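You operate a simulated robot arm through the tools that you are given. There is no shell and no other tool. Be economical: measure what you need, move in short steps, check, and stop when the job is done.

You are at the controls of a simulated two-armed robot. One attempt, no reset.

JOB
Pick up the green roll from the outfeed end of the sealer with one hand, pass it to the other hand and put it on the deck of the green trolley.

It is judged by the outcome, as a careful person would: the job done as asked, and still so three seconds after it is handed in. It fails if anything else is knocked over, pushed out of place, dropped, spilled or broken.

ROBOT AND FRAMES
Two 7-joint arms with two-finger parallel grippers on one trunk, on a base that drives. Base frame: it is fixed to the floor where the robot stands at the start and does not move with it; the origin is under the middle of the robot, x ahead of it, y to its left, z up. Lengths are in m, angles in rad, forces in N, time in s.
The left shoulder is at the start at [-0.082, 0.119, 0.851], the right one opposite. With the tool pointing down near the work surface each hand reaches from about 0.16 to 0.6 m from the robot's upright axis, wherever it stands, measured 20 degrees to its own side. Places, roughly: deck of the green trolley [3.2, -3.8, 0.2]. Payload 3.43 kg a hand.
The TCP of each hand is the grasp point between the finger pads, 0.03 m short of the fingertips. In the tool frame z runs along the fingers and y along their closing line. Largest opening 0.094 m; finger width 0.028, thickness 0.01; the body of the gripper, 0.05 by 0.096 m, starts 0.055 m behind the TCP.
Orientation is told as [roll, pitch, yaw] about the base's x, y, z axes, in that order, counted from this pose: with the fingers straight down and closing along the base's y, the tool's x points along the base's -x, its y along +y and its z along -z.

CONTROLS
- The arms move only by the tool jog_arm. It takes "left_increments", "right_increments" or both (then of equal length, played together; a hand with none holds still); each is a list of rows, each a list of 3 entries, a list of its own where there are three numbers: the shift along the tool's x, y, z in units of 50 mm (1.0 is 50 mm), then the turn, a rotation vector about the tool's x, y, z in units of 5 degrees (1.0 is 5 degrees), then the gripper command, from -1 (shut) to 1 (fully open), values between in proportion. In form: [[[dx, dy, dz], [rx, ry, rz], fingers], ...]. A call has 1 to 20 rows; each row shifts and turns the commanded pose from where the row before left it, along the tool's axes as they then stand. A call with a number of a shift or a turn outside -1 to 1 is refused whole. Rows are played at 5 a second. More than 0.05 m and 0.15 rad between two rows, or a gripper value outside its range, and nothing of the call is played. A pose out of reach is approached as far as the arm can. The call stops where the force on the tool passes 40 N (or 10 N more than at its start, if that is more) or the arm is blocked; 0.2 s more then pass. The fingers move at their own pace (about 0.153 m/s each) and stop on an object; they squeeze with about 35 N. The grip force told is the motor's: it shows also when the fingers shut on nothing. Time passes only in rows, and 0.2 s behind the last, so rows that do not move let the fingers close. It gives the time, the measured TCP pose, the force on the tool (base axes), the opening and the grip force at its end, in the units of the frame above (readings bear some noise), with the torque about the TCP (base axes, N m) and any sound that the robot's microphone picked up.
- Cameras (640 x 400 px; columns grow to the right, rows downward): "scene" is now at [0.0347, 0.0068, 1.5606]; the picture's right is [0.09, -1.00, 0.00], its down [-0.74, -0.07, -0.67] and it looks along [0.67, 0.06, -0.74] (base axes); focal length 254 px, centre (320, 200). "left" rides on the left gripper at [0.076, -0.014, -0.102] in its tool frame; the picture's right is [0.18, 0.98, 0.00], its down [-0.75, 0.14, -0.64] and it looks along [-0.63, 0.12, 0.77] (tool axes); focal length 243 px, centre (320, 200). "right" rides on the right gripper at [0.076, 0.014, -0.103] in its tool frame; the picture's right is [-0.18, 0.98, 0.00], its down [-0.75, -0.14, -0.64] and it looks along [-0.63, -0.12, 0.77] (tool axes); focal length 243 px, centre (320, 200). There is no depth. A picture from a camera that has moved, and an enlarged one, comes with that camera's place and axes in the base frame and with its lens.
- grab_frame(camera): a new picture of that camera. The clock stands still meanwhile.
- raise_lower(by): slides the trunk up (or, below 0, down) by that many m; the arms and the scene camera ride with it, the base frame stays. It gives what a move gives, with no picture.
- base_move(legs): drives the robot by 1 to 6 legs, each [ahead, left, turn to the left] in m, m and rad, along the robot's own axes; the way and the turn of a leg run together, so that a leg with both is an arc; at most 1.5 m and 3.142 rad a leg. The arms and the cameras ride along, it lands a little off, and it stops where it bumps. It gives what a move gives.
- pan_tilt(pan, tilt): turns the head with the scene camera to pan (to the left, within 2.496 rad either way) and tilt (down, from -0.506 to 1.204), counted from straight ahead of the robot. It gives what a move gives.
- inspect(camera, box): a new picture of the part [left, top, right, bottom] of that camera's present view, enlarged. The clock stands still meanwhile.
- close_job(): hands the job in; it is judged then, once.

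Go step by step. Nothing tells you exact positions but the pictures and the camera data: compare them with the known pose of the tool, close in by small moves and look again before you grip or let go. The budget is 120 turns and 88 pictures, counting those below and the enlarged ones. Unless the task says otherwise, let go and move clear before handing in, and close with one line.

The tools are called after "Emit:" as name(argument=value, ...) on one line, values as JSON. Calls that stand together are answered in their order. jog_arm: Moves the arms, as the interface text tells. Its arguments: {"type":"object","properties":{"left_increments":{"type":"array","items":{"type":"array"}},"right_increments":{"type":"array","items":{"type":"array"}}},"required":[]} The other tools are called the same way: raise_lower (by) slides the trunk up or down; base_move (legs) drives the base; pan_tilt (pan, tilt) turns the head that bears the scene camera; grab_frame (camera) takes a picture; inspect (camera, box) takes an enlarged picture of a part of a camera's view; close_job () hands the job in.

At the start:

```text
clock: 0.0
left_position: [0.3747, 0.2111, 1.0532]
left_orientation: [0.0, 0.0, 0.0]
left_wrist_force: [0.9, -0.5, -0.3]
left_torque: [0.0, 0.0, -0.04]
left_gripper_width: 0.0941
left_gripper_force: 0.0
right_position: [0.2899, -0.068, 1.0787]
right_orientation: [0.0, -0.003, -0.001]
right_wrist_force: [-0.1, -0.3, -0.6]
right_torque: [-0.01, 0.0, -0.02]
right_gripper_width: 0.0941
right_gripper_force: 0.1
trunk travel left (down, up): [-0.275, 0.06]
robot x, y, heading: [0.0006, 0.0014, 0.003]
head pan, tilt: [0.089, 0.834]
```

scene: 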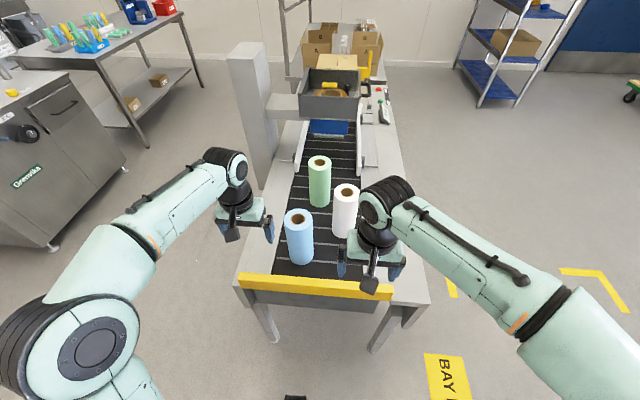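
right: 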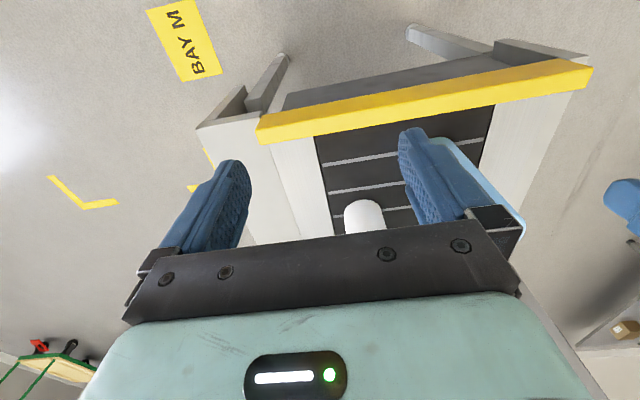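
left: 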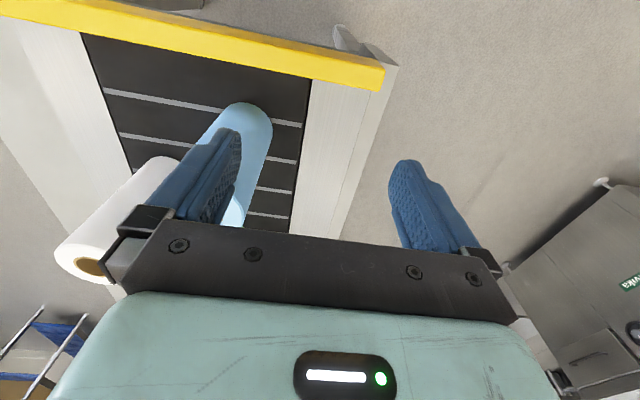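

I see three rolls standing on the conveyor ahead: blue nearest, white to the right and the green one behind them. I'll take an enlarged look first to get their positions and size.

Emit:
inspect(camera="scene", box=[220, 60, 440, 310])

Emit:
inspect(camera="left", box=[0, 0, 400, 300])

```text
1.60 times, centred on (330, 185) of scene
camera zoom: at [0.0347, 0.0068, 1.5606], right [0.09, -1.0, 0.0], down [-0.74, -0.07, -0.67], along [0.67, 0.06, -0.74], focal length 406 px, centre (304, 224)
```

zoom: 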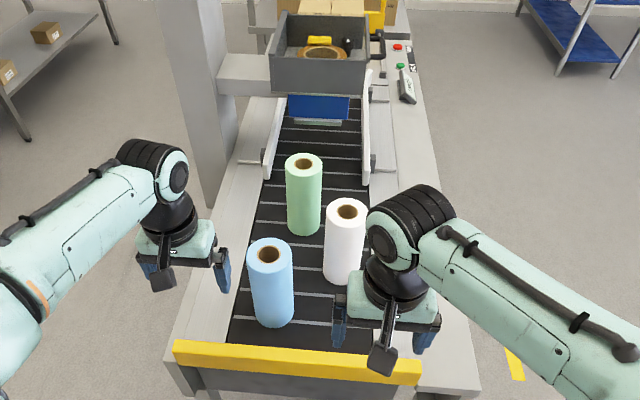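

```text
1.33 times, centred on (200, 150) of left
camera zoom: at [0.2988, 0.1965, 1.1557], right [-0.18, 0.98, 0.0], down [0.75, 0.14, 0.64], along [0.63, 0.12, -0.77], focal length 324 px, centre (480, 267)
```

zoom: 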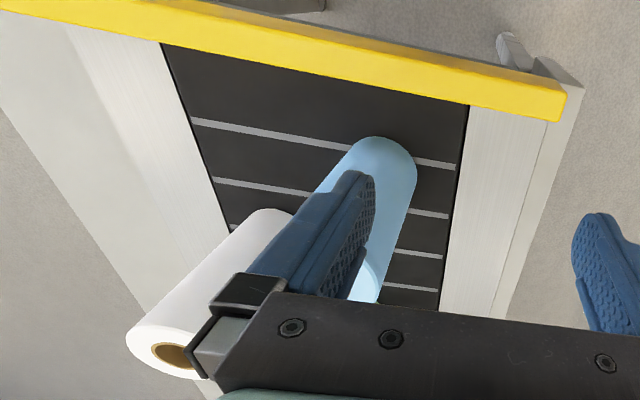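

The rolls stand on a belt at about z 0.77, and green is near (0.75, 0.07), about 0.21 tall and 0.085 across. It is out of reach from here, so I'll look down at the base clearance and over at the trolley.

Emit:
pan_tilt(pan=0.0, tilt=1.204)

Emit:
grab_frame(camera="scene")

Emit:
pan_tilt(pan=-0.85, tilt=0.35)

Emit:
grab_frame(camera="scene")

```text
clock: 0.8
left_position: [0.3741, 0.2106, 1.0529]
left_orientation: [0.001, 0.0, 0.0]
left_wrist_force: [-0.6, -0.4, 0.0]
left_torque: [0.03, 0.02, 0.03]
left_gripper_width: 0.0938
left_gripper_force: 0.0
right_position: [0.2906, -0.068, 1.0785]
right_orientation: [-0.001, -0.002, -0.002]
right_wrist_force: [-0.7, 0.5, -0.1]
right_torque: [0.02, 0.03, 0.0]
right_gripper_width: 0.0941
right_gripper_force: 0.0
trunk travel left (down, up): [-0.275, 0.06]
robot x, y, heading: [0.0002, 0.0035, 0.003]
head pan, tilt: [0.0, 1.201]
```

```text
82 pictures are left
camera scene: at [0.0119, -0.0002, 1.5357], right [0.0, -1.0, 0.0], down [-0.93, 0.0, -0.36], along [0.36, 0.0, -0.93], focal length 254 px, centre (320, 200)
```

scene: 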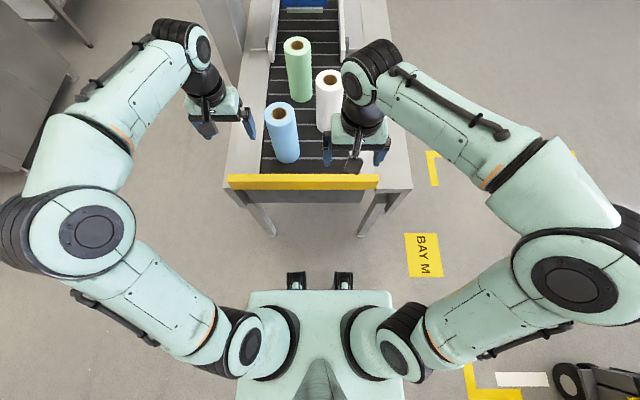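

```text
clock: 2.0
left_position: [0.3746, 0.2116, 1.0524]
left_orientation: [0.0, -0.002, -0.002]
left_wrist_force: [-0.1, -0.2, 0.3]
left_torque: [0.02, -0.01, 0.03]
left_gripper_width: 0.094
left_gripper_force: 0.0
right_position: [0.2892, -0.068, 1.0784]
right_orientation: [0.0, -0.001, -0.002]
right_wrist_force: [0.6, -0.4, 0.6]
right_torque: [-0.01, 0.0, 0.0]
right_gripper_width: 0.0941
right_gripper_force: 0.0
trunk travel left (down, up): [-0.275, 0.06]
robot x, y, heading: [0.0003, 0.0045, 0.001]
head pan, tilt: [-0.85, 0.351]
```

```text
81 pictures are left
camera scene: at [0.0176, -0.0701, 1.603], right [-0.75, -0.66, 0.0], down [-0.23, 0.26, -0.94], along [0.62, -0.7, -0.34], focal length 254 px, centre (320, 200)
```

scene: 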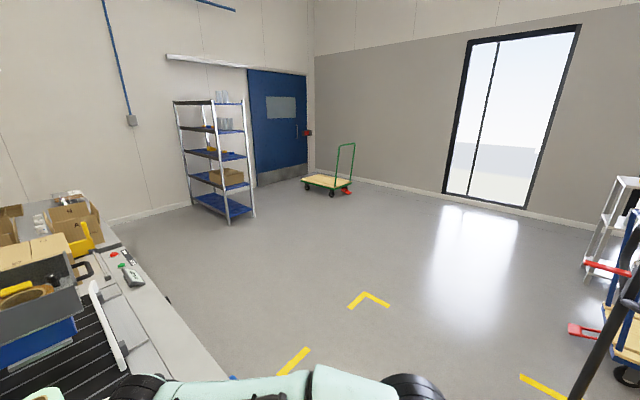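

The base front is at x≈0.15 and the table end is at x≈0.35, so I can drive forward about 0.2 m. I'll raise the trunk first so the hands clear the rolls.

Emit:
raise_lower(by=0.055)

Emit:
base_move(legs=[[0.19, 0.0, 0.0]])

Emit:
pan_tilt(pan=0.0, tilt=0.9)

Emit:
grab_frame(camera="scene")

Emit:
grab_frame(camera="left")

```text
clock: 3.0
left_position: [0.3729, 0.21, 1.1087]
left_orientation: [-0.001, 0.001, 0.0]
left_wrist_force: [0.3, 0.0, -0.1]
left_torque: [0.01, 0.0, 0.02]
left_gripper_width: 0.0938
left_gripper_force: 0.0
right_position: [0.2892, -0.0682, 1.1334]
right_orientation: [0.001, -0.002, -0.002]
right_wrist_force: [-0.8, 0.2, 0.1]
right_torque: [0.0, -0.06, 0.03]
right_gripper_width: 0.0938
right_gripper_force: 0.1
trunk travel left (down, up): [-0.33, 0.005]
robot x, y, heading: [-0.0009, -0.0018, -0.001]
head pan, tilt: [-0.85, 0.351]
```

```text
clock: 4.7
left_position: [0.5648, 0.2101, 1.1072]
left_orientation: [0.002, -0.001, -0.004]
left_wrist_force: [-0.1, -0.9, 0.1]
left_torque: [0.01, -0.02, -0.03]
left_gripper_width: 0.0939
left_gripper_force: 0.1
right_position: [0.4791, -0.0676, 1.1335]
right_orientation: [-0.002, -0.001, -0.007]
right_wrist_force: [0.4, 0.0, -0.8]
right_torque: [0.05, 0.02, -0.02]
right_gripper_width: 0.0942
right_gripper_force: 0.0
trunk travel left (down, up): [-0.33, 0.005]
robot x, y, heading: [0.188, 0.0017, -0.001]
head pan, tilt: [-0.85, 0.351]
stopped in leg 1: the robot was blocked; the commanded pose is now the measured one
```

```text
clock: 5.8
left_position: [0.565, 0.2106, 1.1067]
left_orientation: [0.0, 0.0, -0.004]
left_wrist_force: [-0.6, -0.6, 0.4]
left_torque: [0.01, -0.01, 0.02]
left_gripper_width: 0.0939
left_gripper_force: 0.0
right_position: [0.4785, -0.0679, 1.1332]
right_orientation: [0.001, -0.001, -0.005]
right_wrist_force: [0.1, 0.0, 0.1]
right_torque: [0.0, -0.01, -0.01]
right_gripper_width: 0.0943
right_gripper_force: 0.1
trunk travel left (down, up): [-0.33, 0.005]
robot x, y, heading: [0.1877, -0.0001, -0.0]
head pan, tilt: [0.0, 0.901]
```

```text
80 pictures are left
camera scene: at [0.2197, 0.0007, 1.6144], right [0.0, -1.0, 0.0], down [-0.78, 0.0, -0.62], along [0.62, 0.0, -0.78], focal length 254 px, centre (320, 200)
```

scene: 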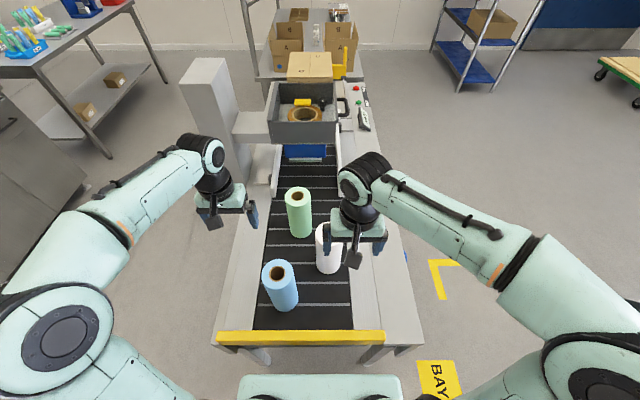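

```text
79 pictures are left
camera left: at [0.4886, 0.1963, 1.2106], right [-0.18, 0.98, 0.0], down [0.75, 0.14, 0.64], along [0.63, 0.12, -0.77], focal length 243 px, centre (320, 200)
```

left: 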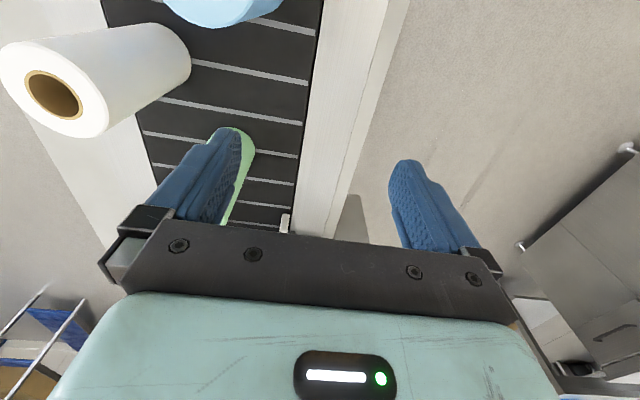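

The base seems to have just touched something at the end of the leg, so I'll back off 2 cm. Then I'll take a zoomed picture to locate the green roll.

Emit:
base_move(legs=[[-0.02, 0.0, 0.0]])

Emit:
inspect(camera="scene", box=[240, 160, 380, 320])

```text
clock: 6.6
left_position: [0.5471, 0.2109, 1.107]
left_orientation: [-0.002, 0.002, -0.003]
left_wrist_force: [0.4, 0.4, 0.0]
left_torque: [0.03, 0.01, -0.02]
left_gripper_width: 0.0941
left_gripper_force: 0.0
right_position: [0.461, -0.0682, 1.1341]
right_orientation: [0.001, 0.001, -0.007]
right_wrist_force: [-0.4, 0.0, -0.4]
right_torque: [-0.01, 0.04, -0.03]
right_gripper_width: 0.094
right_gripper_force: 0.1
trunk travel left (down, up): [-0.33, 0.005]
robot x, y, heading: [0.1695, 0.0001, 0.001]
head pan, tilt: [0.0, 0.901]
```

```text
2.50 times, centred on (310, 240) of scene
camera zoom: at [0.2035, 0.0009, 1.6147], right [0.0, -1.0, 0.0], down [-0.78, 0.0, -0.62], along [0.62, 0.0, -0.78], focal length 634 px, centre (345, 100)
```

zoom: 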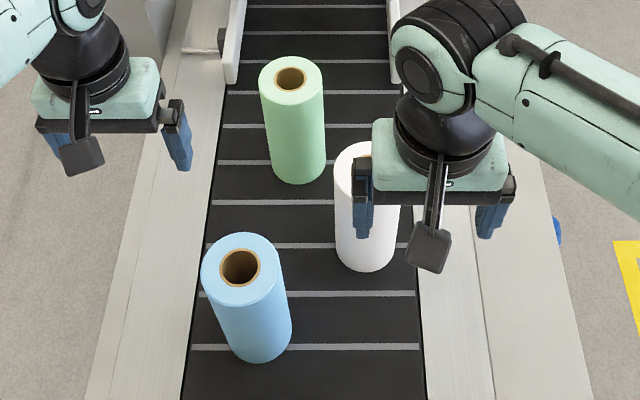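

Green's centre is around (0.745, 0.071) with its top near z 0.97. I'll move the left hand over it at a safe height and shift the right hand out to the side.

Emit:
jog_arm(left_increments=[[[0, 0, 0], [0, 0, 0], 1], [[0, 0, 0], [0, 0, 0], 1], [[-0.7, -0.56, 0], [0, 0, 0], 1], [[-0.7, -0.56, 0], [0, 0, 0], 1], [[-0.7, -0.56, 0], [0, 0, 0], 1], [[-0.7, -0.56, 0], [0, 0, 0], 1], [[-0.7, -0.56, 0], [0, 0, 0], 1]], right_increments=[[[0.3, -0.8, 0], [0, 0, 0], 1], [[0.3, -0.8, 0], [0, 0, 0], 1], [[0.3, -0.8, 0], [0, 0, 0], 1], [[0, -0.8, 0], [0, 0, 0], 1], [[0, 0, 0], [0, 0, 0], 1], [[0, 0, 0], [0, 0, 0], 1], [[0, 0, 0], [0, 0, 0], 1]])

Emit:
grab_frame(camera="left")

Emit:
grab_frame(camera="scene")

```text
clock: 8.2
left_position: [0.7041, 0.0747, 1.1049]
left_orientation: [0.001, 0.005, -0.005]
left_wrist_force: [-0.1, -0.5, 0.0]
left_torque: [0.03, 0.01, 0.02]
left_gripper_width: 0.0939
left_gripper_force: 0.1
left hand out of reach, approached as far as the arm can: row 7
right_position: [0.4143, -0.2275, 1.1347]
right_orientation: [0.001, -0.002, -0.004]
right_wrist_force: [0.0, -0.1, 0.4]
right_torque: [-0.03, 0.01, 0.02]
right_gripper_width: 0.0939
right_gripper_force: 0.0
trunk travel left (down, up): [-0.33, 0.005]
robot x, y, heading: [0.1694, 0.0011, -0.007]
head pan, tilt: [0.0, 0.901]
```

```text
77 pictures are left
camera left: at [0.6296, 0.0611, 1.2082], right [-0.18, 0.98, 0.0], down [0.76, 0.14, 0.64], along [0.63, 0.12, -0.77], focal length 243 px, centre (320, 200)
```

left: 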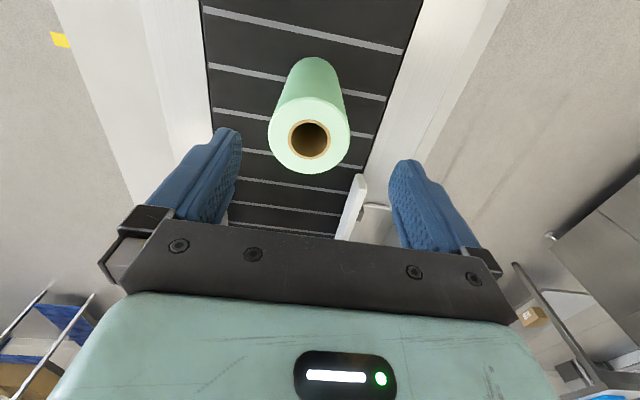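

```text
76 pictures are left
camera scene: at [0.2008, 0.0003, 1.6145], right [0.0, -1.0, 0.0], down [-0.78, 0.0, -0.62], along [0.62, 0.0, -0.78], focal length 254 px, centre (320, 200)
```

scene: 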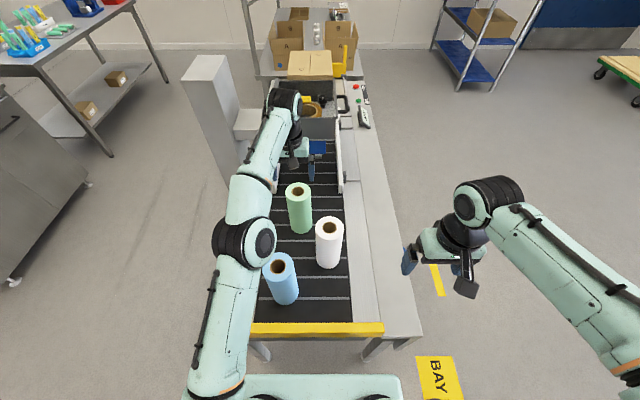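

The left hand is near its reach limit at this height. The roll's top measures about 0.084 across at (0.735, 0.070), top z≈0.98. I'll go down to just above it while moving forward, then look again.

Emit:
jog_arm(left_increments=[[[0, -0.05, 0.6], [0, 0, 0], 1], [[-0.1, -0.04, 0.6], [0, 0, 0], 1], [[-0.2, 0, 0], [0, 0, 0], 1], [[0, 0, 0], [0, 0, 0], 1]])

Emit:
grab_frame(camera="left")

```text
clock: 9.2
left_position: [0.7193, 0.0715, 1.0458]
left_orientation: [0.001, 0.0, -0.003]
left_wrist_force: [1.1, 0.3, 0.0]
left_torque: [-0.05, 0.01, 0.01]
left_gripper_width: 0.0938
left_gripper_force: 0.0
right_position: [0.4148, -0.2283, 1.1344]
right_orientation: [0.001, -0.002, -0.006]
right_wrist_force: [-0.6, 0.2, 0.0]
right_torque: [0.01, 0.0, -0.02]
right_gripper_width: 0.0939
right_gripper_force: 0.0
trunk travel left (down, up): [-0.33, 0.005]
robot x, y, heading: [0.1687, 0.0035, -0.003]
head pan, tilt: [0.0, 0.901]
```

```text
75 pictures are left
camera left: at [0.645, 0.0581, 1.1479], right [-0.18, 0.98, 0.0], down [0.75, 0.14, 0.64], along [0.63, 0.12, -0.77], focal length 243 px, centre (320, 200)
```

left: 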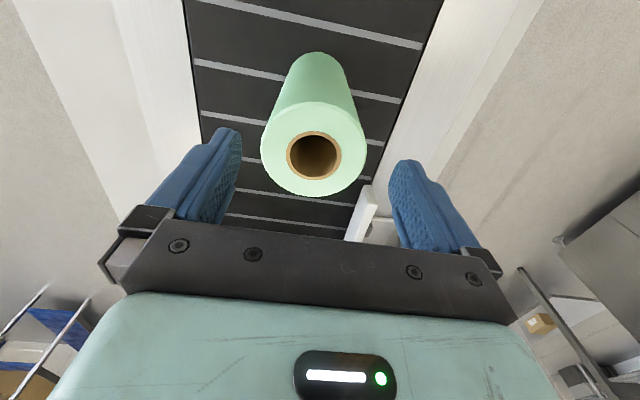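

The roll is nearly centred; it measures about 0.081–0.084 across. I'll shift 16 mm forward, drop to just above the top and check alignment.

Emit:
jog_arm(left_increments=[[[-0.32, -0.02, 0.2], [0, 0, 0], 1], [[0, 0, 0.2], [0, 0, 0], 1], [[0, 0, 0], [0, 0, 0], 1]])

Emit:
grab_frame(camera="left")

Emit:
inspect(camera="scene", box=[230, 110, 390, 250])

```text
clock: 10.0
left_position: [0.733, 0.0706, 1.0242]
left_orientation: [-0.001, 0.0, -0.003]
left_wrist_force: [0.3, 0.0, 0.3]
left_torque: [0.08, 0.02, -0.01]
left_gripper_width: 0.0938
left_gripper_force: 0.1
left hand out of reach, approached as far as the arm can: row 1
right_position: [0.415, -0.2273, 1.1354]
right_orientation: [-0.001, -0.001, -0.006]
right_wrist_force: [0.1, -0.1, 0.1]
right_torque: [0.03, 0.01, 0.02]
right_gripper_width: 0.0941
right_gripper_force: 0.0
trunk travel left (down, up): [-0.33, 0.005]
robot x, y, heading: [0.1693, 0.0006, -0.007]
head pan, tilt: [0.0, 0.901]
```

```text
74 pictures are left
camera left: at [0.6584, 0.0567, 1.1268], right [-0.18, 0.98, 0.0], down [0.75, 0.14, 0.64], along [0.63, 0.12, -0.77], focal length 243 px, centre (320, 200)
```

left: 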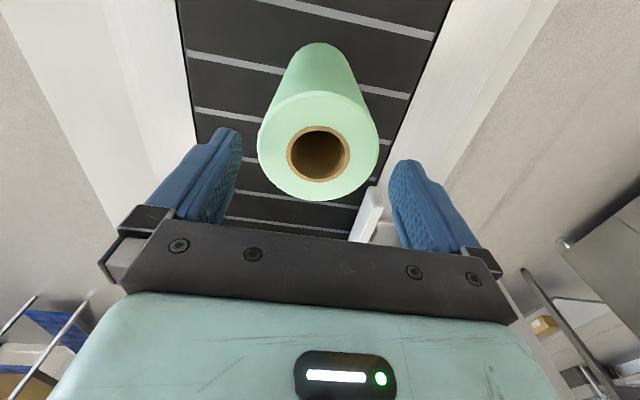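

```text
2.86 times, centred on (310, 180) of scene
camera zoom: at [0.2008, 0.0006, 1.6144], right [0.0, -1.0, 0.0], down [-0.78, 0.0, -0.62], along [0.62, 0.0, -0.78], focal length 725 px, centre (349, 257)
```

zoom: 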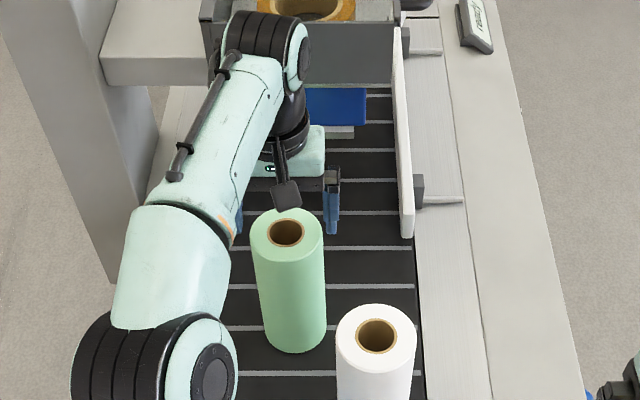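

Alignment looks good (roll ≈(0.737, 0.071), TCP (0.733, 0.0706)). I'll descend in small steps; the force limit will stop me if a finger touches.

Emit:
jog_arm(left_increments=[[[0, 0, 0.3], [0, 0, 0], 1], [[-0.08, 0, 0.3], [0, 0, 0], 1], [[0, 0, 0.3], [0, 0, 0], 1], [[0, 0, 0], [0, 0, 0], 1]])

Emit:
grab_frame(camera="left")

```text
clock: 11.0
left_position: [0.7376, 0.0718, 0.9788]
left_orientation: [0.0, 0.0, -0.005]
left_wrist_force: [-0.2, 0.9, 1.1]
left_torque: [-0.02, 0.01, 0.02]
left_gripper_width: 0.0936
left_gripper_force: 0.0
right_position: [0.4139, -0.2278, 1.1345]
right_orientation: [-0.001, -0.002, -0.008]
right_wrist_force: [-0.4, 0.7, 0.0]
right_torque: [-0.01, 0.0, 0.0]
right_gripper_width: 0.094
right_gripper_force: 0.0
trunk travel left (down, up): [-0.33, 0.005]
robot x, y, heading: [0.1711, 0.0015, -0.004]
head pan, tilt: [0.0, 0.901]
```

```text
72 pictures are left
camera left: at [0.6623, 0.0568, 1.0822], right [-0.18, 0.98, 0.0], down [0.75, 0.14, 0.64], along [0.63, 0.12, -0.77], focal length 243 px, centre (320, 200)
```

left: 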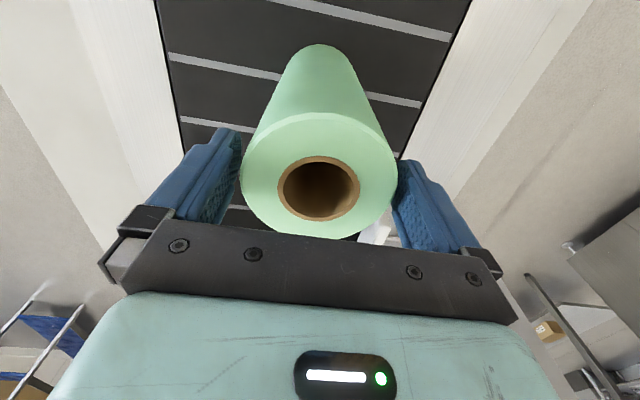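

The roll sits centrally between the fingers with no contact. I'll go down another 32 mm and close.

Emit:
jog_arm(left_increments=[[[0, 0, 0.32], [0, 0, 0], 1], [[0, 0, 0.32], [0, 0, 0], 1], [[0, 0, 0], [0, 0, 0], -1], [[0, 0, 0], [0, 0, 0], -1], [[0, 0, 0], [0, 0, 0], -1]])

Emit:
grab_frame(camera="left")

```text
clock: 12.2
left_position: [0.7365, 0.0702, 0.9498]
left_orientation: [-0.001, -0.001, -0.004]
left_wrist_force: [-0.4, 0.2, 5.9]
left_torque: [0.17, 0.29, 0.04]
left_gripper_width: 0.0839
left_gripper_force: 34.5
right_position: [0.4139, -0.2282, 1.1346]
right_orientation: [0.001, -0.004, -0.007]
right_wrist_force: [0.0, 0.4, -0.4]
right_torque: [-0.03, -0.01, 0.02]
right_gripper_width: 0.0942
right_gripper_force: 0.0
trunk travel left (down, up): [-0.33, 0.005]
robot x, y, heading: [0.1705, -0.0002, -0.004]
head pan, tilt: [0.0, 0.901]
```

```text
71 pictures are left
camera left: at [0.6617, 0.0568, 1.0511], right [-0.18, 0.98, 0.0], down [0.75, 0.14, 0.64], along [0.63, 0.12, -0.77], focal length 243 px, centre (320, 200)
```

left: 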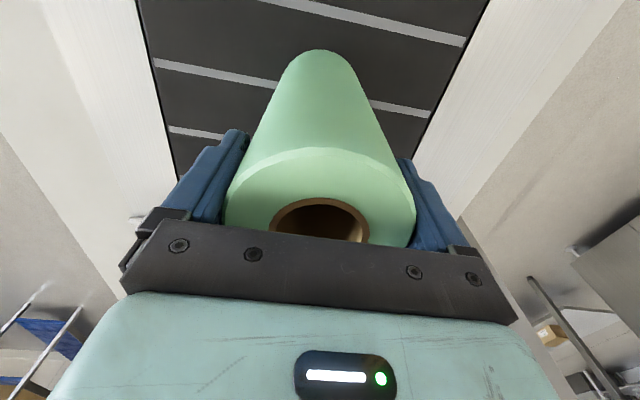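

I have a firm grip at 84 mm width. I'll lift, retracting slightly as height grows so I stay within reach and clear of the other two rolls.

Emit:
jog_arm(left_increments=[[[0, 0, -0.3], [0, 0, 0], -1], [[0, 0, -0.5], [0, 0, 0], -1], [[0.05, 0, -0.5], [0, 0, 0], -1], [[0.2, 0, -0.5], [0, 0, 0], -1], [[0.25, 0.05, -0.5], [0, 0, 0], -1], [[0.25, 0.05, -0.5], [0, 0, 0], -1], [[0, 0, 0], [0, 0, 0], -1]])

Emit:
grab_frame(camera="scene")

```text
clock: 13.8
left_position: [0.7005, 0.0774, 1.0877]
left_orientation: [-0.002, 0.002, -0.004]
left_wrist_force: [0.3, -0.7, -2.5]
left_torque: [0.0, -0.01, 0.02]
left_gripper_width: 0.0838
left_gripper_force: 35.1
right_position: [0.4151, -0.2279, 1.1344]
right_orientation: [-0.002, -0.001, -0.005]
right_wrist_force: [-0.4, 0.3, 0.1]
right_torque: [0.05, 0.0, -0.02]
right_gripper_width: 0.0943
right_gripper_force: 0.1
trunk travel left (down, up): [-0.33, 0.005]
robot x, y, heading: [0.1731, 0.0009, -0.004]
head pan, tilt: [0.0, 0.901]
```

```text
70 pictures are left
camera scene: at [0.2011, 0.0009, 1.6144], right [0.0, -1.0, 0.0], down [-0.78, 0.0, -0.62], along [0.62, 0.0, -0.78], focal length 254 px, centre (320, 200)
```

scene: 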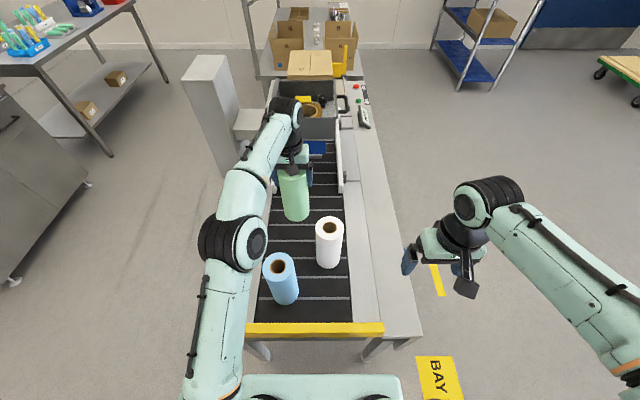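

The roll is light (about 0.25 kg) and held. I'll keep rising and retracting until its bottom is above the other rolls.

Emit:
jog_arm(left_increments=[[[0.2, 0, -0.5], [0, 0, 0], -1], [[0.25, 0, -0.5], [0, 0, 0], -1], [[0.3, 0, -0.5], [0, 0, 0], -1], [[0.3, 0, -0.5], [0, 0, 0], -1], [[0.3, 0, -0.4], [0, 0, 0], -1], [[0, 0, 0], [0, 0, 0], -1]])

Emit:
grab_frame(camera="scene")

```text
clock: 15.2
left_position: [0.6339, 0.0773, 1.2078]
left_orientation: [0.0, 0.001, -0.003]
left_wrist_force: [0.0, -0.5, -2.8]
left_torque: [0.02, -0.01, 0.01]
left_gripper_width: 0.0841
left_gripper_force: 35.2
right_position: [0.4151, -0.2294, 1.1338]
right_orientation: [0.0, 0.001, -0.007]
right_wrist_force: [-0.5, 0.6, 0.0]
right_torque: [0.0, -0.02, 0.0]
right_gripper_width: 0.0942
right_gripper_force: 0.1
trunk travel left (down, up): [-0.33, 0.005]
robot x, y, heading: [0.1705, 0.0001, -0.007]
head pan, tilt: [0.0, 0.901]
```

```text
69 pictures are left
camera scene: at [0.2011, 0.0009, 1.6144], right [0.0, -1.0, 0.0], down [-0.78, 0.0, -0.62], along [0.62, 0.0, -0.78], focal length 254 px, centre (320, 200)
```

scene: 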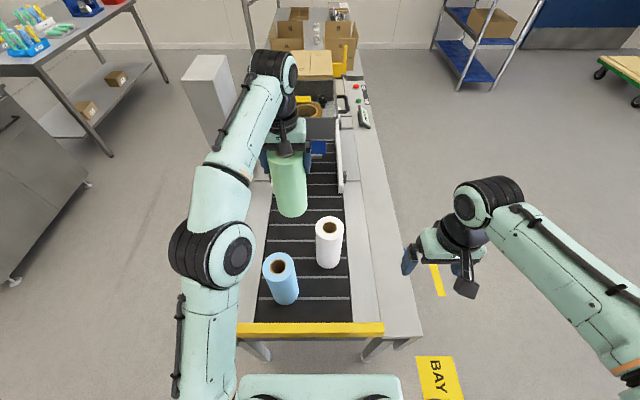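

The roll's bottom is at about z 1.03, clear of the others. Before backing out I'll look to the right and behind for obstacles.

Emit:
pan_tilt(pan=-1.5, tilt=0.6)

Emit:
grab_frame(camera="scene")

Emit:
pan_tilt(pan=-2.45, tilt=0.6)

Emit:
grab_frame(camera="scene")

```text
clock: 16.8
left_position: [0.634, 0.0762, 1.2081]
left_orientation: [0.002, 0.001, -0.004]
left_wrist_force: [0.4, -0.1, -2.1]
left_torque: [0.02, 0.02, 0.02]
left_gripper_width: 0.0837
left_gripper_force: 34.4
right_position: [0.4147, -0.228, 1.135]
right_orientation: [-0.002, -0.003, -0.008]
right_wrist_force: [0.0, -0.8, 0.2]
right_torque: [0.0, 0.01, 0.0]
right_gripper_width: 0.0942
right_gripper_force: 0.0
trunk travel left (down, up): [-0.33, 0.005]
robot x, y, heading: [0.1676, 0.0005, -0.003]
head pan, tilt: [-1.499, 0.6]
```

```text
68 pictures are left
camera scene: at [0.1313, -0.087, 1.6392], right [-1.0, -0.07, 0.0], down [-0.04, 0.56, -0.82], along [0.06, -0.82, -0.57], focal length 254 px, centre (320, 200)
```

scene: 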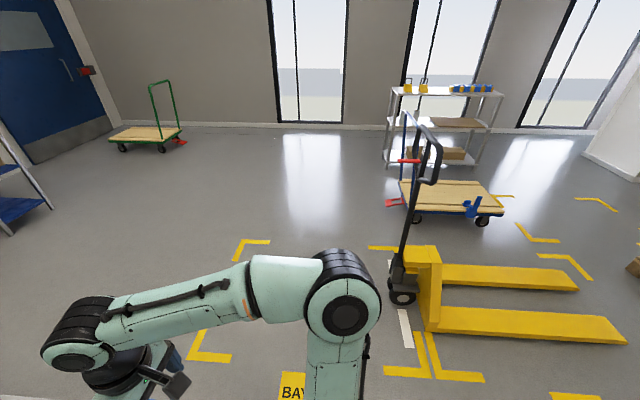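

```text
clock: 18.1
left_position: [0.6331, 0.077, 1.2076]
left_orientation: [0.0, 0.001, -0.003]
left_wrist_force: [-0.2, -0.3, -2.9]
left_torque: [-0.02, 0.02, 0.0]
left_gripper_width: 0.0839
left_gripper_force: 35.0
right_position: [0.4152, -0.2278, 1.1339]
right_orientation: [0.0, -0.001, -0.006]
right_wrist_force: [-0.1, -0.4, 0.4]
right_torque: [0.01, 0.03, 0.02]
right_gripper_width: 0.094
right_gripper_force: 0.1
trunk travel left (down, up): [-0.33, 0.005]
robot x, y, heading: [0.1693, -0.0006, -0.001]
head pan, tilt: [-2.45, 0.6]
```

```text
67 pictures are left
camera scene: at [0.057, -0.055, 1.6392], right [-0.64, 0.77, 0.0], down [0.44, 0.36, -0.83], along [-0.64, -0.52, -0.56], focal length 254 px, centre (320, 200)
```

scene: 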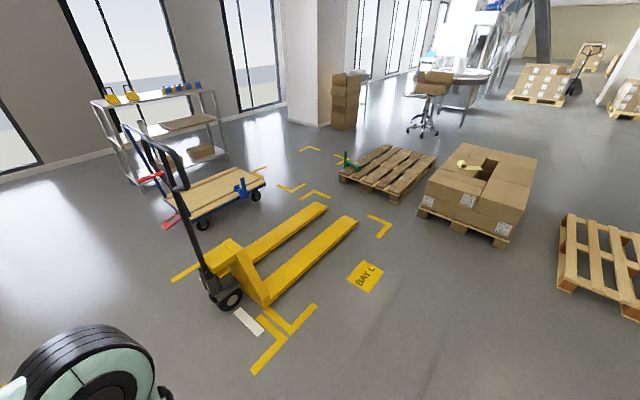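

There's clear floor behind me, and the pallet jack sits around (-0.4, -1.25), away from my path. I'll back off 0.48 m so the handover happens clear of the table.

Emit:
base_move(legs=[[-0.48, 0.0, 0.0]])

Emit:
pan_tilt(pan=0.0, tilt=0.7)

Emit:
grab_frame(camera="scene")

```text
clock: 20.9
left_position: [0.1551, 0.0779, 1.2088]
left_orientation: [-0.001, 0.0, -0.007]
left_wrist_force: [-0.2, 0.5, -1.7]
left_torque: [-0.02, -0.01, 0.03]
left_gripper_width: 0.0837
left_gripper_force: 35.0
right_position: [-0.0653, -0.2257, 1.1342]
right_orientation: [0.0, -0.001, -0.007]
right_wrist_force: [-0.4, 0.3, 0.4]
right_torque: [0.03, 0.01, -0.02]
right_gripper_width: 0.094
right_gripper_force: 0.0
trunk travel left (down, up): [-0.33, 0.005]
robot x, y, heading: [-0.3049, 0.0057, -0.006]
head pan, tilt: [-2.45, 0.6]
```

```text
clock: 23.1
left_position: [0.1542, 0.0783, 1.2065]
left_orientation: [0.0, 0.0, -0.004]
left_wrist_force: [-0.1, 0.2, -2.2]
left_torque: [0.0, 0.04, 0.03]
left_gripper_width: 0.0839
left_gripper_force: 35.2
right_position: [-0.0643, -0.2257, 1.1343]
right_orientation: [-0.001, 0.001, -0.006]
right_wrist_force: [0.1, 0.0, -1.0]
right_torque: [-0.02, -0.01, 0.02]
right_gripper_width: 0.094
right_gripper_force: 0.0
trunk travel left (down, up): [-0.33, 0.005]
robot x, y, heading: [-0.3096, 0.0028, -0.003]
head pan, tilt: [0.0, 0.7]
```

```text
66 pictures are left
camera scene: at [-0.269, 0.0028, 1.6306], right [0.0, -1.0, 0.0], down [-0.64, 0.0, -0.76], along [0.76, 0.0, -0.64], focal length 254 px, centre (320, 200)
```

scene: 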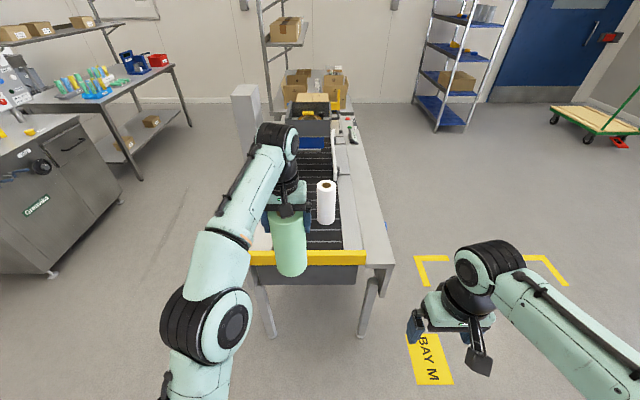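

The left hand holds the roll steadily and the others still stand. For the handover I'll turn the left tool to point right, with the roll lying horizontally, and the right tool to point left so it can take the free end.

Emit:
jog_arm(left_increments=[[[0.3, 0, 1], [0, 0, 0], -1], [[0.3, 0, 1], [0, 0, 0], -1], [[0, 0, 0], [1, 0, 0], -1], [[0, 0, 0], [1, 0, 0], -1], [[0, 0, 0], [1, 0, 0], -1], [[0, 0, 0], [1, 0, 0], -1], [[0, 0, 0], [1, 0, 0], -1], [[0, 0, 0], [1, 0, 0], -1], [[0, 0, 0], [1, 0, 0], -1], [[0, 0, 0], [1, 0, 0], -1], [[0, 0, 0], [1, 0, 0], -1], [[0, 0, 0], [1, 0, 0], -1]], right_increments=[[[0, -1, 0], [0, 0, 0], 1], [[0, -1, 0], [0, 0, 0], 1], [[0, 0, 0], [-1, 0, 0], 1], [[0, 0, 0], [-1, 0, 0], 1], [[0, 0, 0], [-1, 0, 0], 1], [[0, 0, 0], [-1, 0, 0], 1], [[0, 0, 0], [-1, 0, 0], 1], [[0, 0, 0], [-1, 0, 0], 1], [[0, 0, 0], [-1, 0, 0], 1], [[0, 0, 0], [-1, 0, 0], 1], [[0, 0, 0], [-1, 0, 0], 1], [[0, 0, 0], [-1, 0, 0], 1]])

Emit:
grab_frame(camera="scene")

```text
refused: row 1 steps farther than a row can; nothing moved
```

```text
65 pictures are left
camera scene: at [-0.269, 0.0028, 1.6306], right [0.0, -1.0, 0.0], down [-0.64, 0.0, -0.76], along [0.76, 0.0, -0.64], focal length 254 px, centre (320, 200)
```

scene: 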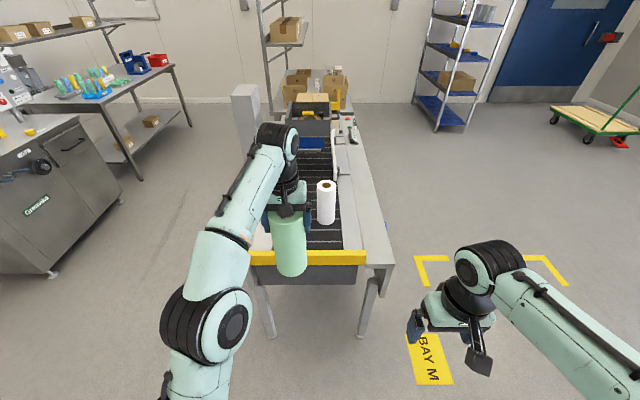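

The row step was too long (norm above 50 mm), so I'll repeat it with smaller steps.

Emit:
jog_arm(left_increments=[[[0.3, 0, 0.9], [0, 0, 0], -1], [[0.3, 0, 0.9], [0, 0, 0], -1], [[0, 0, 0], [1, 0, 0], -1], [[0, 0, 0], [1, 0, 0], -1], [[0, 0, 0], [1, 0, 0], -1], [[0, 0, 0], [1, 0, 0], -1], [[0, 0, 0], [1, 0, 0], -1], [[0, 0, 0], [1, 0, 0], -1], [[0, 0, 0], [1, 0, 0], -1], [[0, 0, 0], [1, 0, 0], -1], [[0, 0, 0], [1, 0, 0], -1], [[0, 0, 0], [1, 0, 0], -1]], right_increments=[[[0, -0.9, 0], [0, 0, 0], 1], [[0, -0.9, 0], [0, 0, 0], 1], [[0, 0, 0], [-1, 0, 0], 1], [[0, 0, 0], [-1, 0, 0], 1], [[0, 0, 0], [-1, 0, 0], 1], [[0, 0, 0], [-1, 0, 0], 1], [[0, 0, 0], [-1, 0, 0], 1], [[0, 0, 0], [-1, 0, 0], 1], [[0, 0, 0], [-1, 0, 0], 1], [[0, 0, 0], [-1, 0, 0], 1], [[0, 0, 0], [-1, 0, 0], 1], [[0, 0, 0], [-1, 0, 0], 1]])

Emit:
grab_frame(camera="scene")

```text
clock: 25.8
left_position: [0.1246, 0.0791, 1.1185]
left_orientation: [-0.873, -0.001, -0.005]
left_wrist_force: [-0.8, -0.2, -2.7]
left_torque: [0.12, 0.01, 0.0]
left_gripper_width: 0.0839
left_gripper_force: 34.9
right_position: [-0.0653, -0.3166, 1.1343]
right_orientation: [0.874, -0.002, -0.006]
right_wrist_force: [0.5, 0.0, -0.1]
right_torque: [-0.03, 0.03, -0.02]
right_gripper_width: 0.0942
right_gripper_force: 0.0
trunk travel left (down, up): [-0.33, 0.005]
robot x, y, heading: [-0.309, 0.0073, -0.003]
head pan, tilt: [0.0, 0.7]
```

```text
64 pictures are left
camera scene: at [-0.2687, 0.0029, 1.6305], right [0.0, -1.0, 0.0], down [-0.64, 0.0, -0.76], along [0.76, 0.0, -0.64], focal length 254 px, centre (320, 200)
```

scene: 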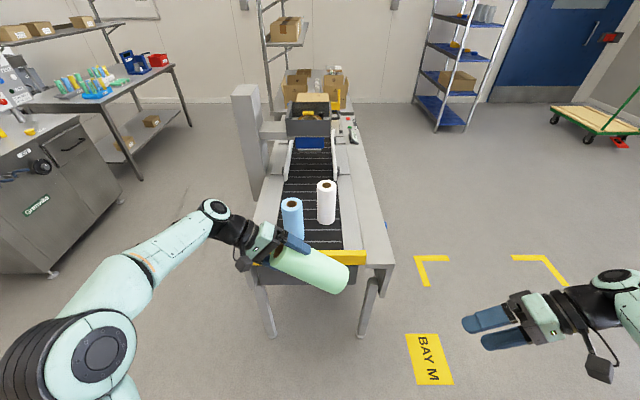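

Both hands turn as planned. I'll finish the remaining 40° on each.

Emit:
jog_arm(left_increments=[[[0, 0, 0], [1, 0, 0], -1], [[0, 0, 0], [1, 0, 0], -1], [[0, 0, 0], [1, 0, 0], -1], [[0, 0, 0], [1, 0, 0], -1], [[0, 0, 0], [1, 0, 0], -1], [[0, 0, 0], [1, 0, 0], -1], [[0, 0, 0], [1, 0, 0], -1], [[0, 0, 0], [1, 0, 0], -1], [[0, 0, 0], [0, 0, 0], -1]], right_increments=[[[0, 0, 0], [-1, 0, 0], 1], [[0, 0, 0], [-1, 0, 0], 1], [[0, 0, 0], [-1, 0, 0], 1], [[0, 0, 0], [-1, 0, 0], 1], [[0, 0, 0], [-1, 0, 0], 1], [[0, 0, 0], [-1, 0, 0], 1], [[0, 0, 0], [-1, 0, 0], 1], [[0, 0, 0], [-1, 0, 0], 1], [[0, 0, 0], [0, 0, 0], 1]])

Emit:
grab_frame(camera="scene")

Emit:
grab_frame(camera="left")

```text
clock: 27.8
left_position: [0.1234, 0.0788, 1.1171]
left_orientation: [-1.571, 0.0, -0.005]
left_wrist_force: [-0.7, -0.3, -2.5]
left_torque: [0.18, 0.02, 0.01]
left_gripper_width: 0.0837
left_gripper_force: 35.1
right_position: [-0.066, -0.3163, 1.134]
right_orientation: [1.572, -0.004, -0.007]
right_wrist_force: [-0.1, 0.3, 0.2]
right_torque: [0.0, 0.03, -0.01]
right_gripper_width: 0.094
right_gripper_force: 0.0
trunk travel left (down, up): [-0.33, 0.005]
robot x, y, heading: [-0.3104, 0.0043, -0.005]
head pan, tilt: [0.0, 0.7]
```

```text
63 pictures are left
camera scene: at [-0.2691, 0.003, 1.6306], right [0.0, -1.0, 0.0], down [-0.64, 0.0, -0.76], along [0.76, 0.0, -0.64], focal length 254 px, centre (320, 200)
```

scene: 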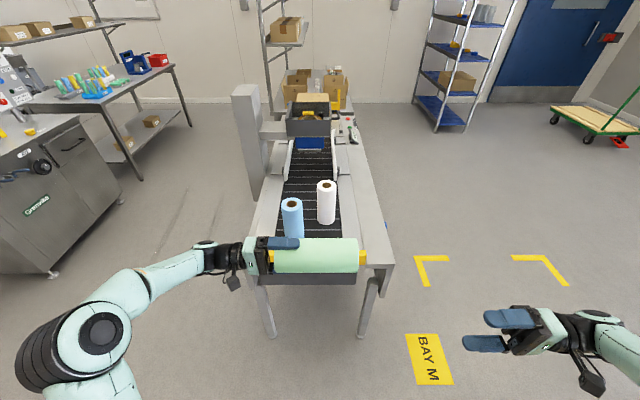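

```text
62 pictures are left
camera left: at [0.0492, 0.1815, 1.1318], right [-0.18, 0.0, -0.98], down [0.76, 0.64, -0.14], along [0.63, -0.77, -0.12], focal length 243 px, centre (320, 200)
```

left: 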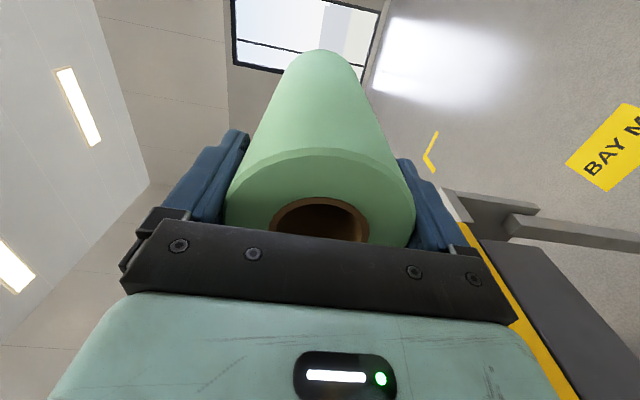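

The roll now lies horizontally with its free end at about y -0.09. I'll bring the right hand in line with it (x 0.123, z 1.117), still standing off.

Emit:
jog_arm(right_increments=[[[-0.95, -0.085, 0], [0, 0, 0], 1], [[-0.95, -0.085, 0], [0, 0, 0], 1], [[-0.95, -0.085, 0], [0, 0, 0], 1], [[-0.93, -0.085, 0], [0, 0, 0], 1], [[0, 0, 0], [0, 0, 0], 1]])

Emit:
grab_frame(camera="right")

Emit:
grab_frame(camera="scene")

```text
clock: 28.9
left_position: [0.1224, 0.0782, 1.1176]
left_orientation: [-1.57, -0.001, -0.005]
left_wrist_force: [-1.0, -0.5, -1.2]
left_torque: [0.19, 0.03, 0.02]
left_gripper_width: 0.0839
left_gripper_force: 34.7
right_position: [0.1224, -0.3174, 1.1173]
right_orientation: [1.572, -0.001, -0.005]
right_wrist_force: [0.5, -0.1, 0.6]
right_torque: [0.06, 0.0, -0.03]
right_gripper_width: 0.0941
right_gripper_force: 0.1
trunk travel left (down, up): [-0.33, 0.005]
robot x, y, heading: [-0.31, 0.0025, -0.002]
head pan, tilt: [0.0, 0.7]
```

```text
61 pictures are left
camera right: at [0.0463, -0.419, 1.1304], right [0.18, 0.0, 0.98], down [0.75, -0.65, -0.14], along [0.64, 0.76, -0.12], focal length 243 px, centre (320, 200)
```

right: 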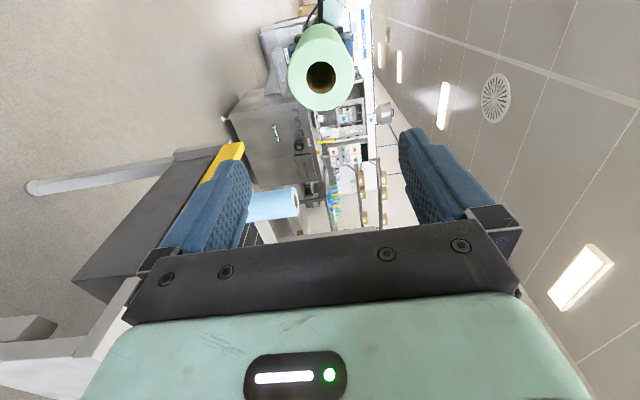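

```text
60 pictures are left
camera scene: at [-0.27, 0.003, 1.6305], right [0.0, -1.0, 0.0], down [-0.64, 0.0, -0.77], along [0.77, 0.0, -0.64], focal length 254 px, centre (320, 200)
```

scene: 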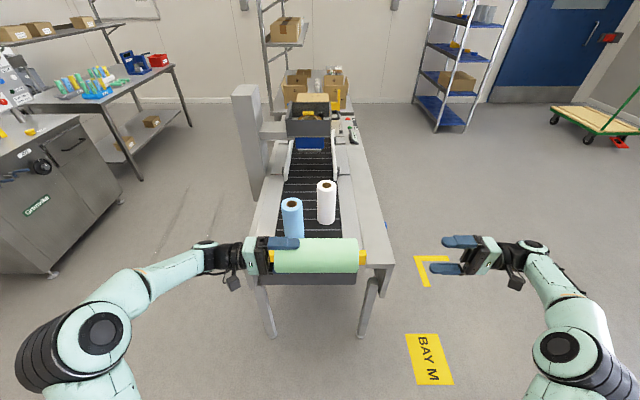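

The free end is at about (0.127, -0.089, 1.116), well in line. I'll approach to just short of the end and check.

Emit:
jog_arm(right_increments=[[[-0.04, 0, 0.9], [0, 0, 0], 1], [[-0.04, 0, 0.9], [0, 0, 0], 1], [[0, 0, 0.9], [0, 0, 0], 1], [[0, 0, 0.7], [0, 0, 0], 1], [[0, 0, 0], [0, 0, 0], 1]])

Emit:
grab_frame(camera="right")

```text
clock: 30.1
left_position: [0.1226, 0.0776, 1.1178]
left_orientation: [-1.572, -0.002, -0.006]
left_wrist_force: [-0.3, -0.9, -2.2]
left_torque: [0.18, -0.01, 0.03]
left_gripper_width: 0.0839
left_gripper_force: 34.8
right_position: [0.1285, -0.1472, 1.1172]
right_orientation: [1.572, -0.001, -0.009]
right_wrist_force: [0.4, -0.2, -0.2]
right_torque: [-0.02, 0.01, 0.01]
right_gripper_width: 0.094
right_gripper_force: 0.0
trunk travel left (down, up): [-0.33, 0.005]
robot x, y, heading: [-0.3092, 0.0051, -0.004]
head pan, tilt: [0.0, 0.7]
```

```text
59 pictures are left
camera right: at [0.0512, -0.2491, 1.1316], right [0.18, 0.0, 0.98], down [0.75, -0.65, -0.14], along [0.64, 0.76, -0.12], focal length 243 px, centre (320, 200)
```

right: 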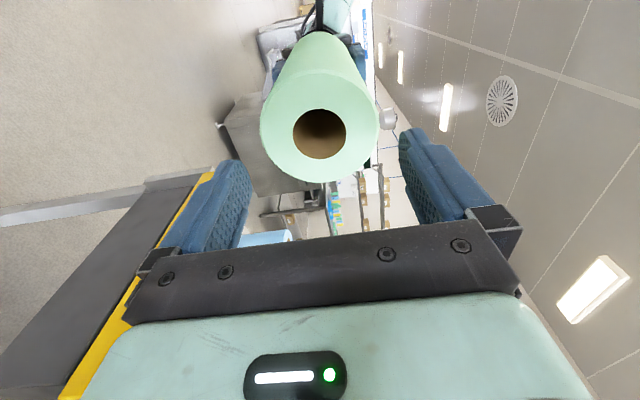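

Still centred; the end face is at y≈-0.086. I'll advance about 95 mm in small steps with the fingers open around the end.

Emit:
jog_arm(right_increments=[[[0.05, 0, 0.5], [0, 0, 0], 1], [[0.05, 0.0, 0.5], [0, 0, 0], 1], [[0, 0, 0.4], [0, 0, 0], 1], [[0, 0, 0.4], [0, 0, 0], 1], [[0, 0, 0.1], [0, 0, 0], 1], [[0, 0, 0], [0, 0, 0], 1]])

Emit:
grab_frame(camera="right")

Emit:
inspect(camera="scene", box=[220, 190, 480, 320])

```text
clock: 31.6
left_position: [0.1235, 0.0783, 1.1176]
left_orientation: [-1.571, -0.001, -0.005]
left_wrist_force: [-0.4, 0.5, -1.9]
left_torque: [0.12, 0.03, 0.03]
left_gripper_width: 0.0837
left_gripper_force: 35.4
right_position: [0.1244, -0.0526, 1.1167]
right_orientation: [1.572, -0.002, -0.008]
right_wrist_force: [-0.4, -0.4, -0.1]
right_torque: [0.03, -0.01, 0.01]
right_gripper_width: 0.0942
right_gripper_force: 0.1
trunk travel left (down, up): [-0.33, 0.005]
robot x, y, heading: [-0.3082, 0.005, -0.001]
head pan, tilt: [0.0, 0.7]
```

```text
58 pictures are left
camera right: at [0.0469, -0.1547, 1.1317], right [0.18, 0.0, 0.98], down [0.75, -0.65, -0.14], along [0.64, 0.76, -0.12], focal length 243 px, centre (320, 200)
```

right: 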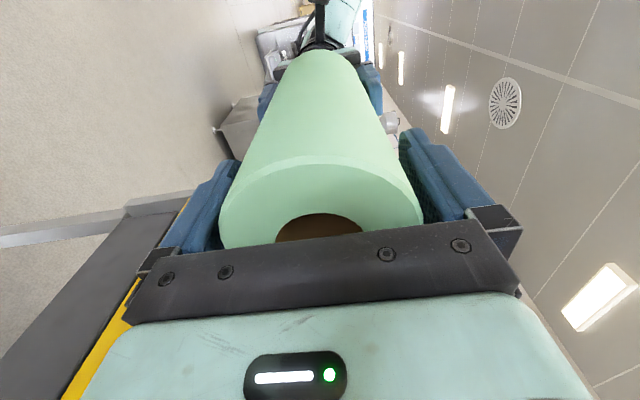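

```text
2.46 times, centred on (350, 255) of scene
camera zoom: at [-0.2691, 0.0029, 1.6306], right [0.0, -1.0, 0.0], down [-0.64, 0.0, -0.76], along [0.76, 0.0, -0.64], focal length 624 px, centre (246, 65)
```

zoom: 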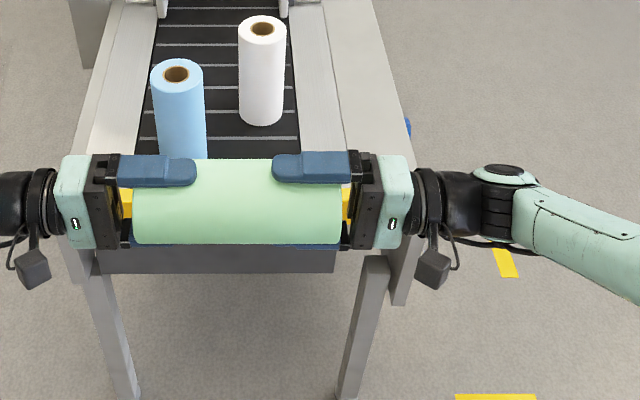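

The right fingers surround the free end without contact. I'll close the right hand while the left still holds.

Emit:
jog_arm(left_increments=[[[0, 0, 0], [0, 0, 0], -1], [[0, 0, 0], [0, 0, 0], -1], [[0, 0, 0], [0, 0, 0], -1], [[0, 0, 0], [0, 0, 0], -1]], right_increments=[[[0, 0, 0], [0, 0, 0], -1], [[0, 0, 0], [0, 0, 0], -1], [[0, 0, 0], [0, 0, 0], -1], [[0, 0, 0], [0, 0, 0], -1]])

```text
clock: 32.5
left_position: [0.1252, 0.0792, 1.1181]
left_orientation: [-1.571, 0.0, -0.004]
left_wrist_force: [-0.4, -2.2, -3.4]
left_torque: [0.5, -0.1, 0.16]
left_gripper_width: 0.0838
left_gripper_force: 35.0
right_position: [0.1238, -0.052, 1.1179]
right_orientation: [1.57, -0.001, -0.007]
right_wrist_force: [-0.5, 2.8, 0.1]
right_torque: [-0.26, 0.02, -0.16]
right_gripper_width: 0.0836
right_gripper_force: 35.0
trunk travel left (down, up): [-0.33, 0.005]
robot x, y, heading: [-0.3066, 0.0021, -0.007]
head pan, tilt: [0.0, 0.7]
```

Both hands hold the roll (83.6 mm, 35 N). I'll open the left hand and withdraw it along its fingers.

Emit:
jog_arm(left_increments=[[[0, 0, 0], [0, 0, 0], 1], [[0, 0, 0], [0, 0, 0], 1], [[0, 0, -0.5], [0, 0, 0], 1], [[0, 0, -0.8], [0, 0, 0], 1], [[0, 0, -0.9], [0, 0, 0], 1], [[0, 0, 0], [0, 0, 0], 1]], right_increments=[[[0, 0, 0], [0, 0, 0], -1], [[0, 0, 0], [0, 0, 0], -1], [[0, 0, 0], [0, 0, 0], -1], [[0, 0, 0], [0, 0, 0], -1], [[0, 0, 0], [0, 0, 0], -1], [[0, 0, 0], [0, 0, 0], -1]])

Emit:
grab_frame(camera="scene")

```text
clock: 34.0
left_position: [0.1224, 0.1899, 1.119]
left_orientation: [-1.572, -0.001, -0.006]
left_wrist_force: [-0.7, -0.4, -0.1]
left_torque: [-0.01, 0.02, 0.0]
left_gripper_width: 0.0938
left_gripper_force: 0.1
right_position: [0.124, -0.053, 1.117]
right_orientation: [1.571, 0.001, -0.008]
right_wrist_force: [0.7, -0.6, 0.6]
right_torque: [-0.14, 0.04, -0.01]
right_gripper_width: 0.0839
right_gripper_force: 35.2
trunk travel left (down, up): [-0.33, 0.005]
robot x, y, heading: [-0.3081, 0.0035, -0.007]
head pan, tilt: [0.0, 0.7]
```

```text
56 pictures are left
camera scene: at [-0.2691, 0.0021, 1.6306], right [0.0, -1.0, 0.0], down [-0.64, 0.0, -0.76], along [0.76, 0.0, -0.64], focal length 254 px, centre (320, 200)
```

scene: 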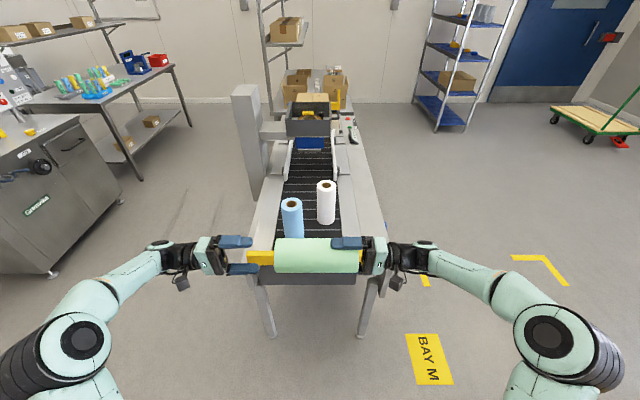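

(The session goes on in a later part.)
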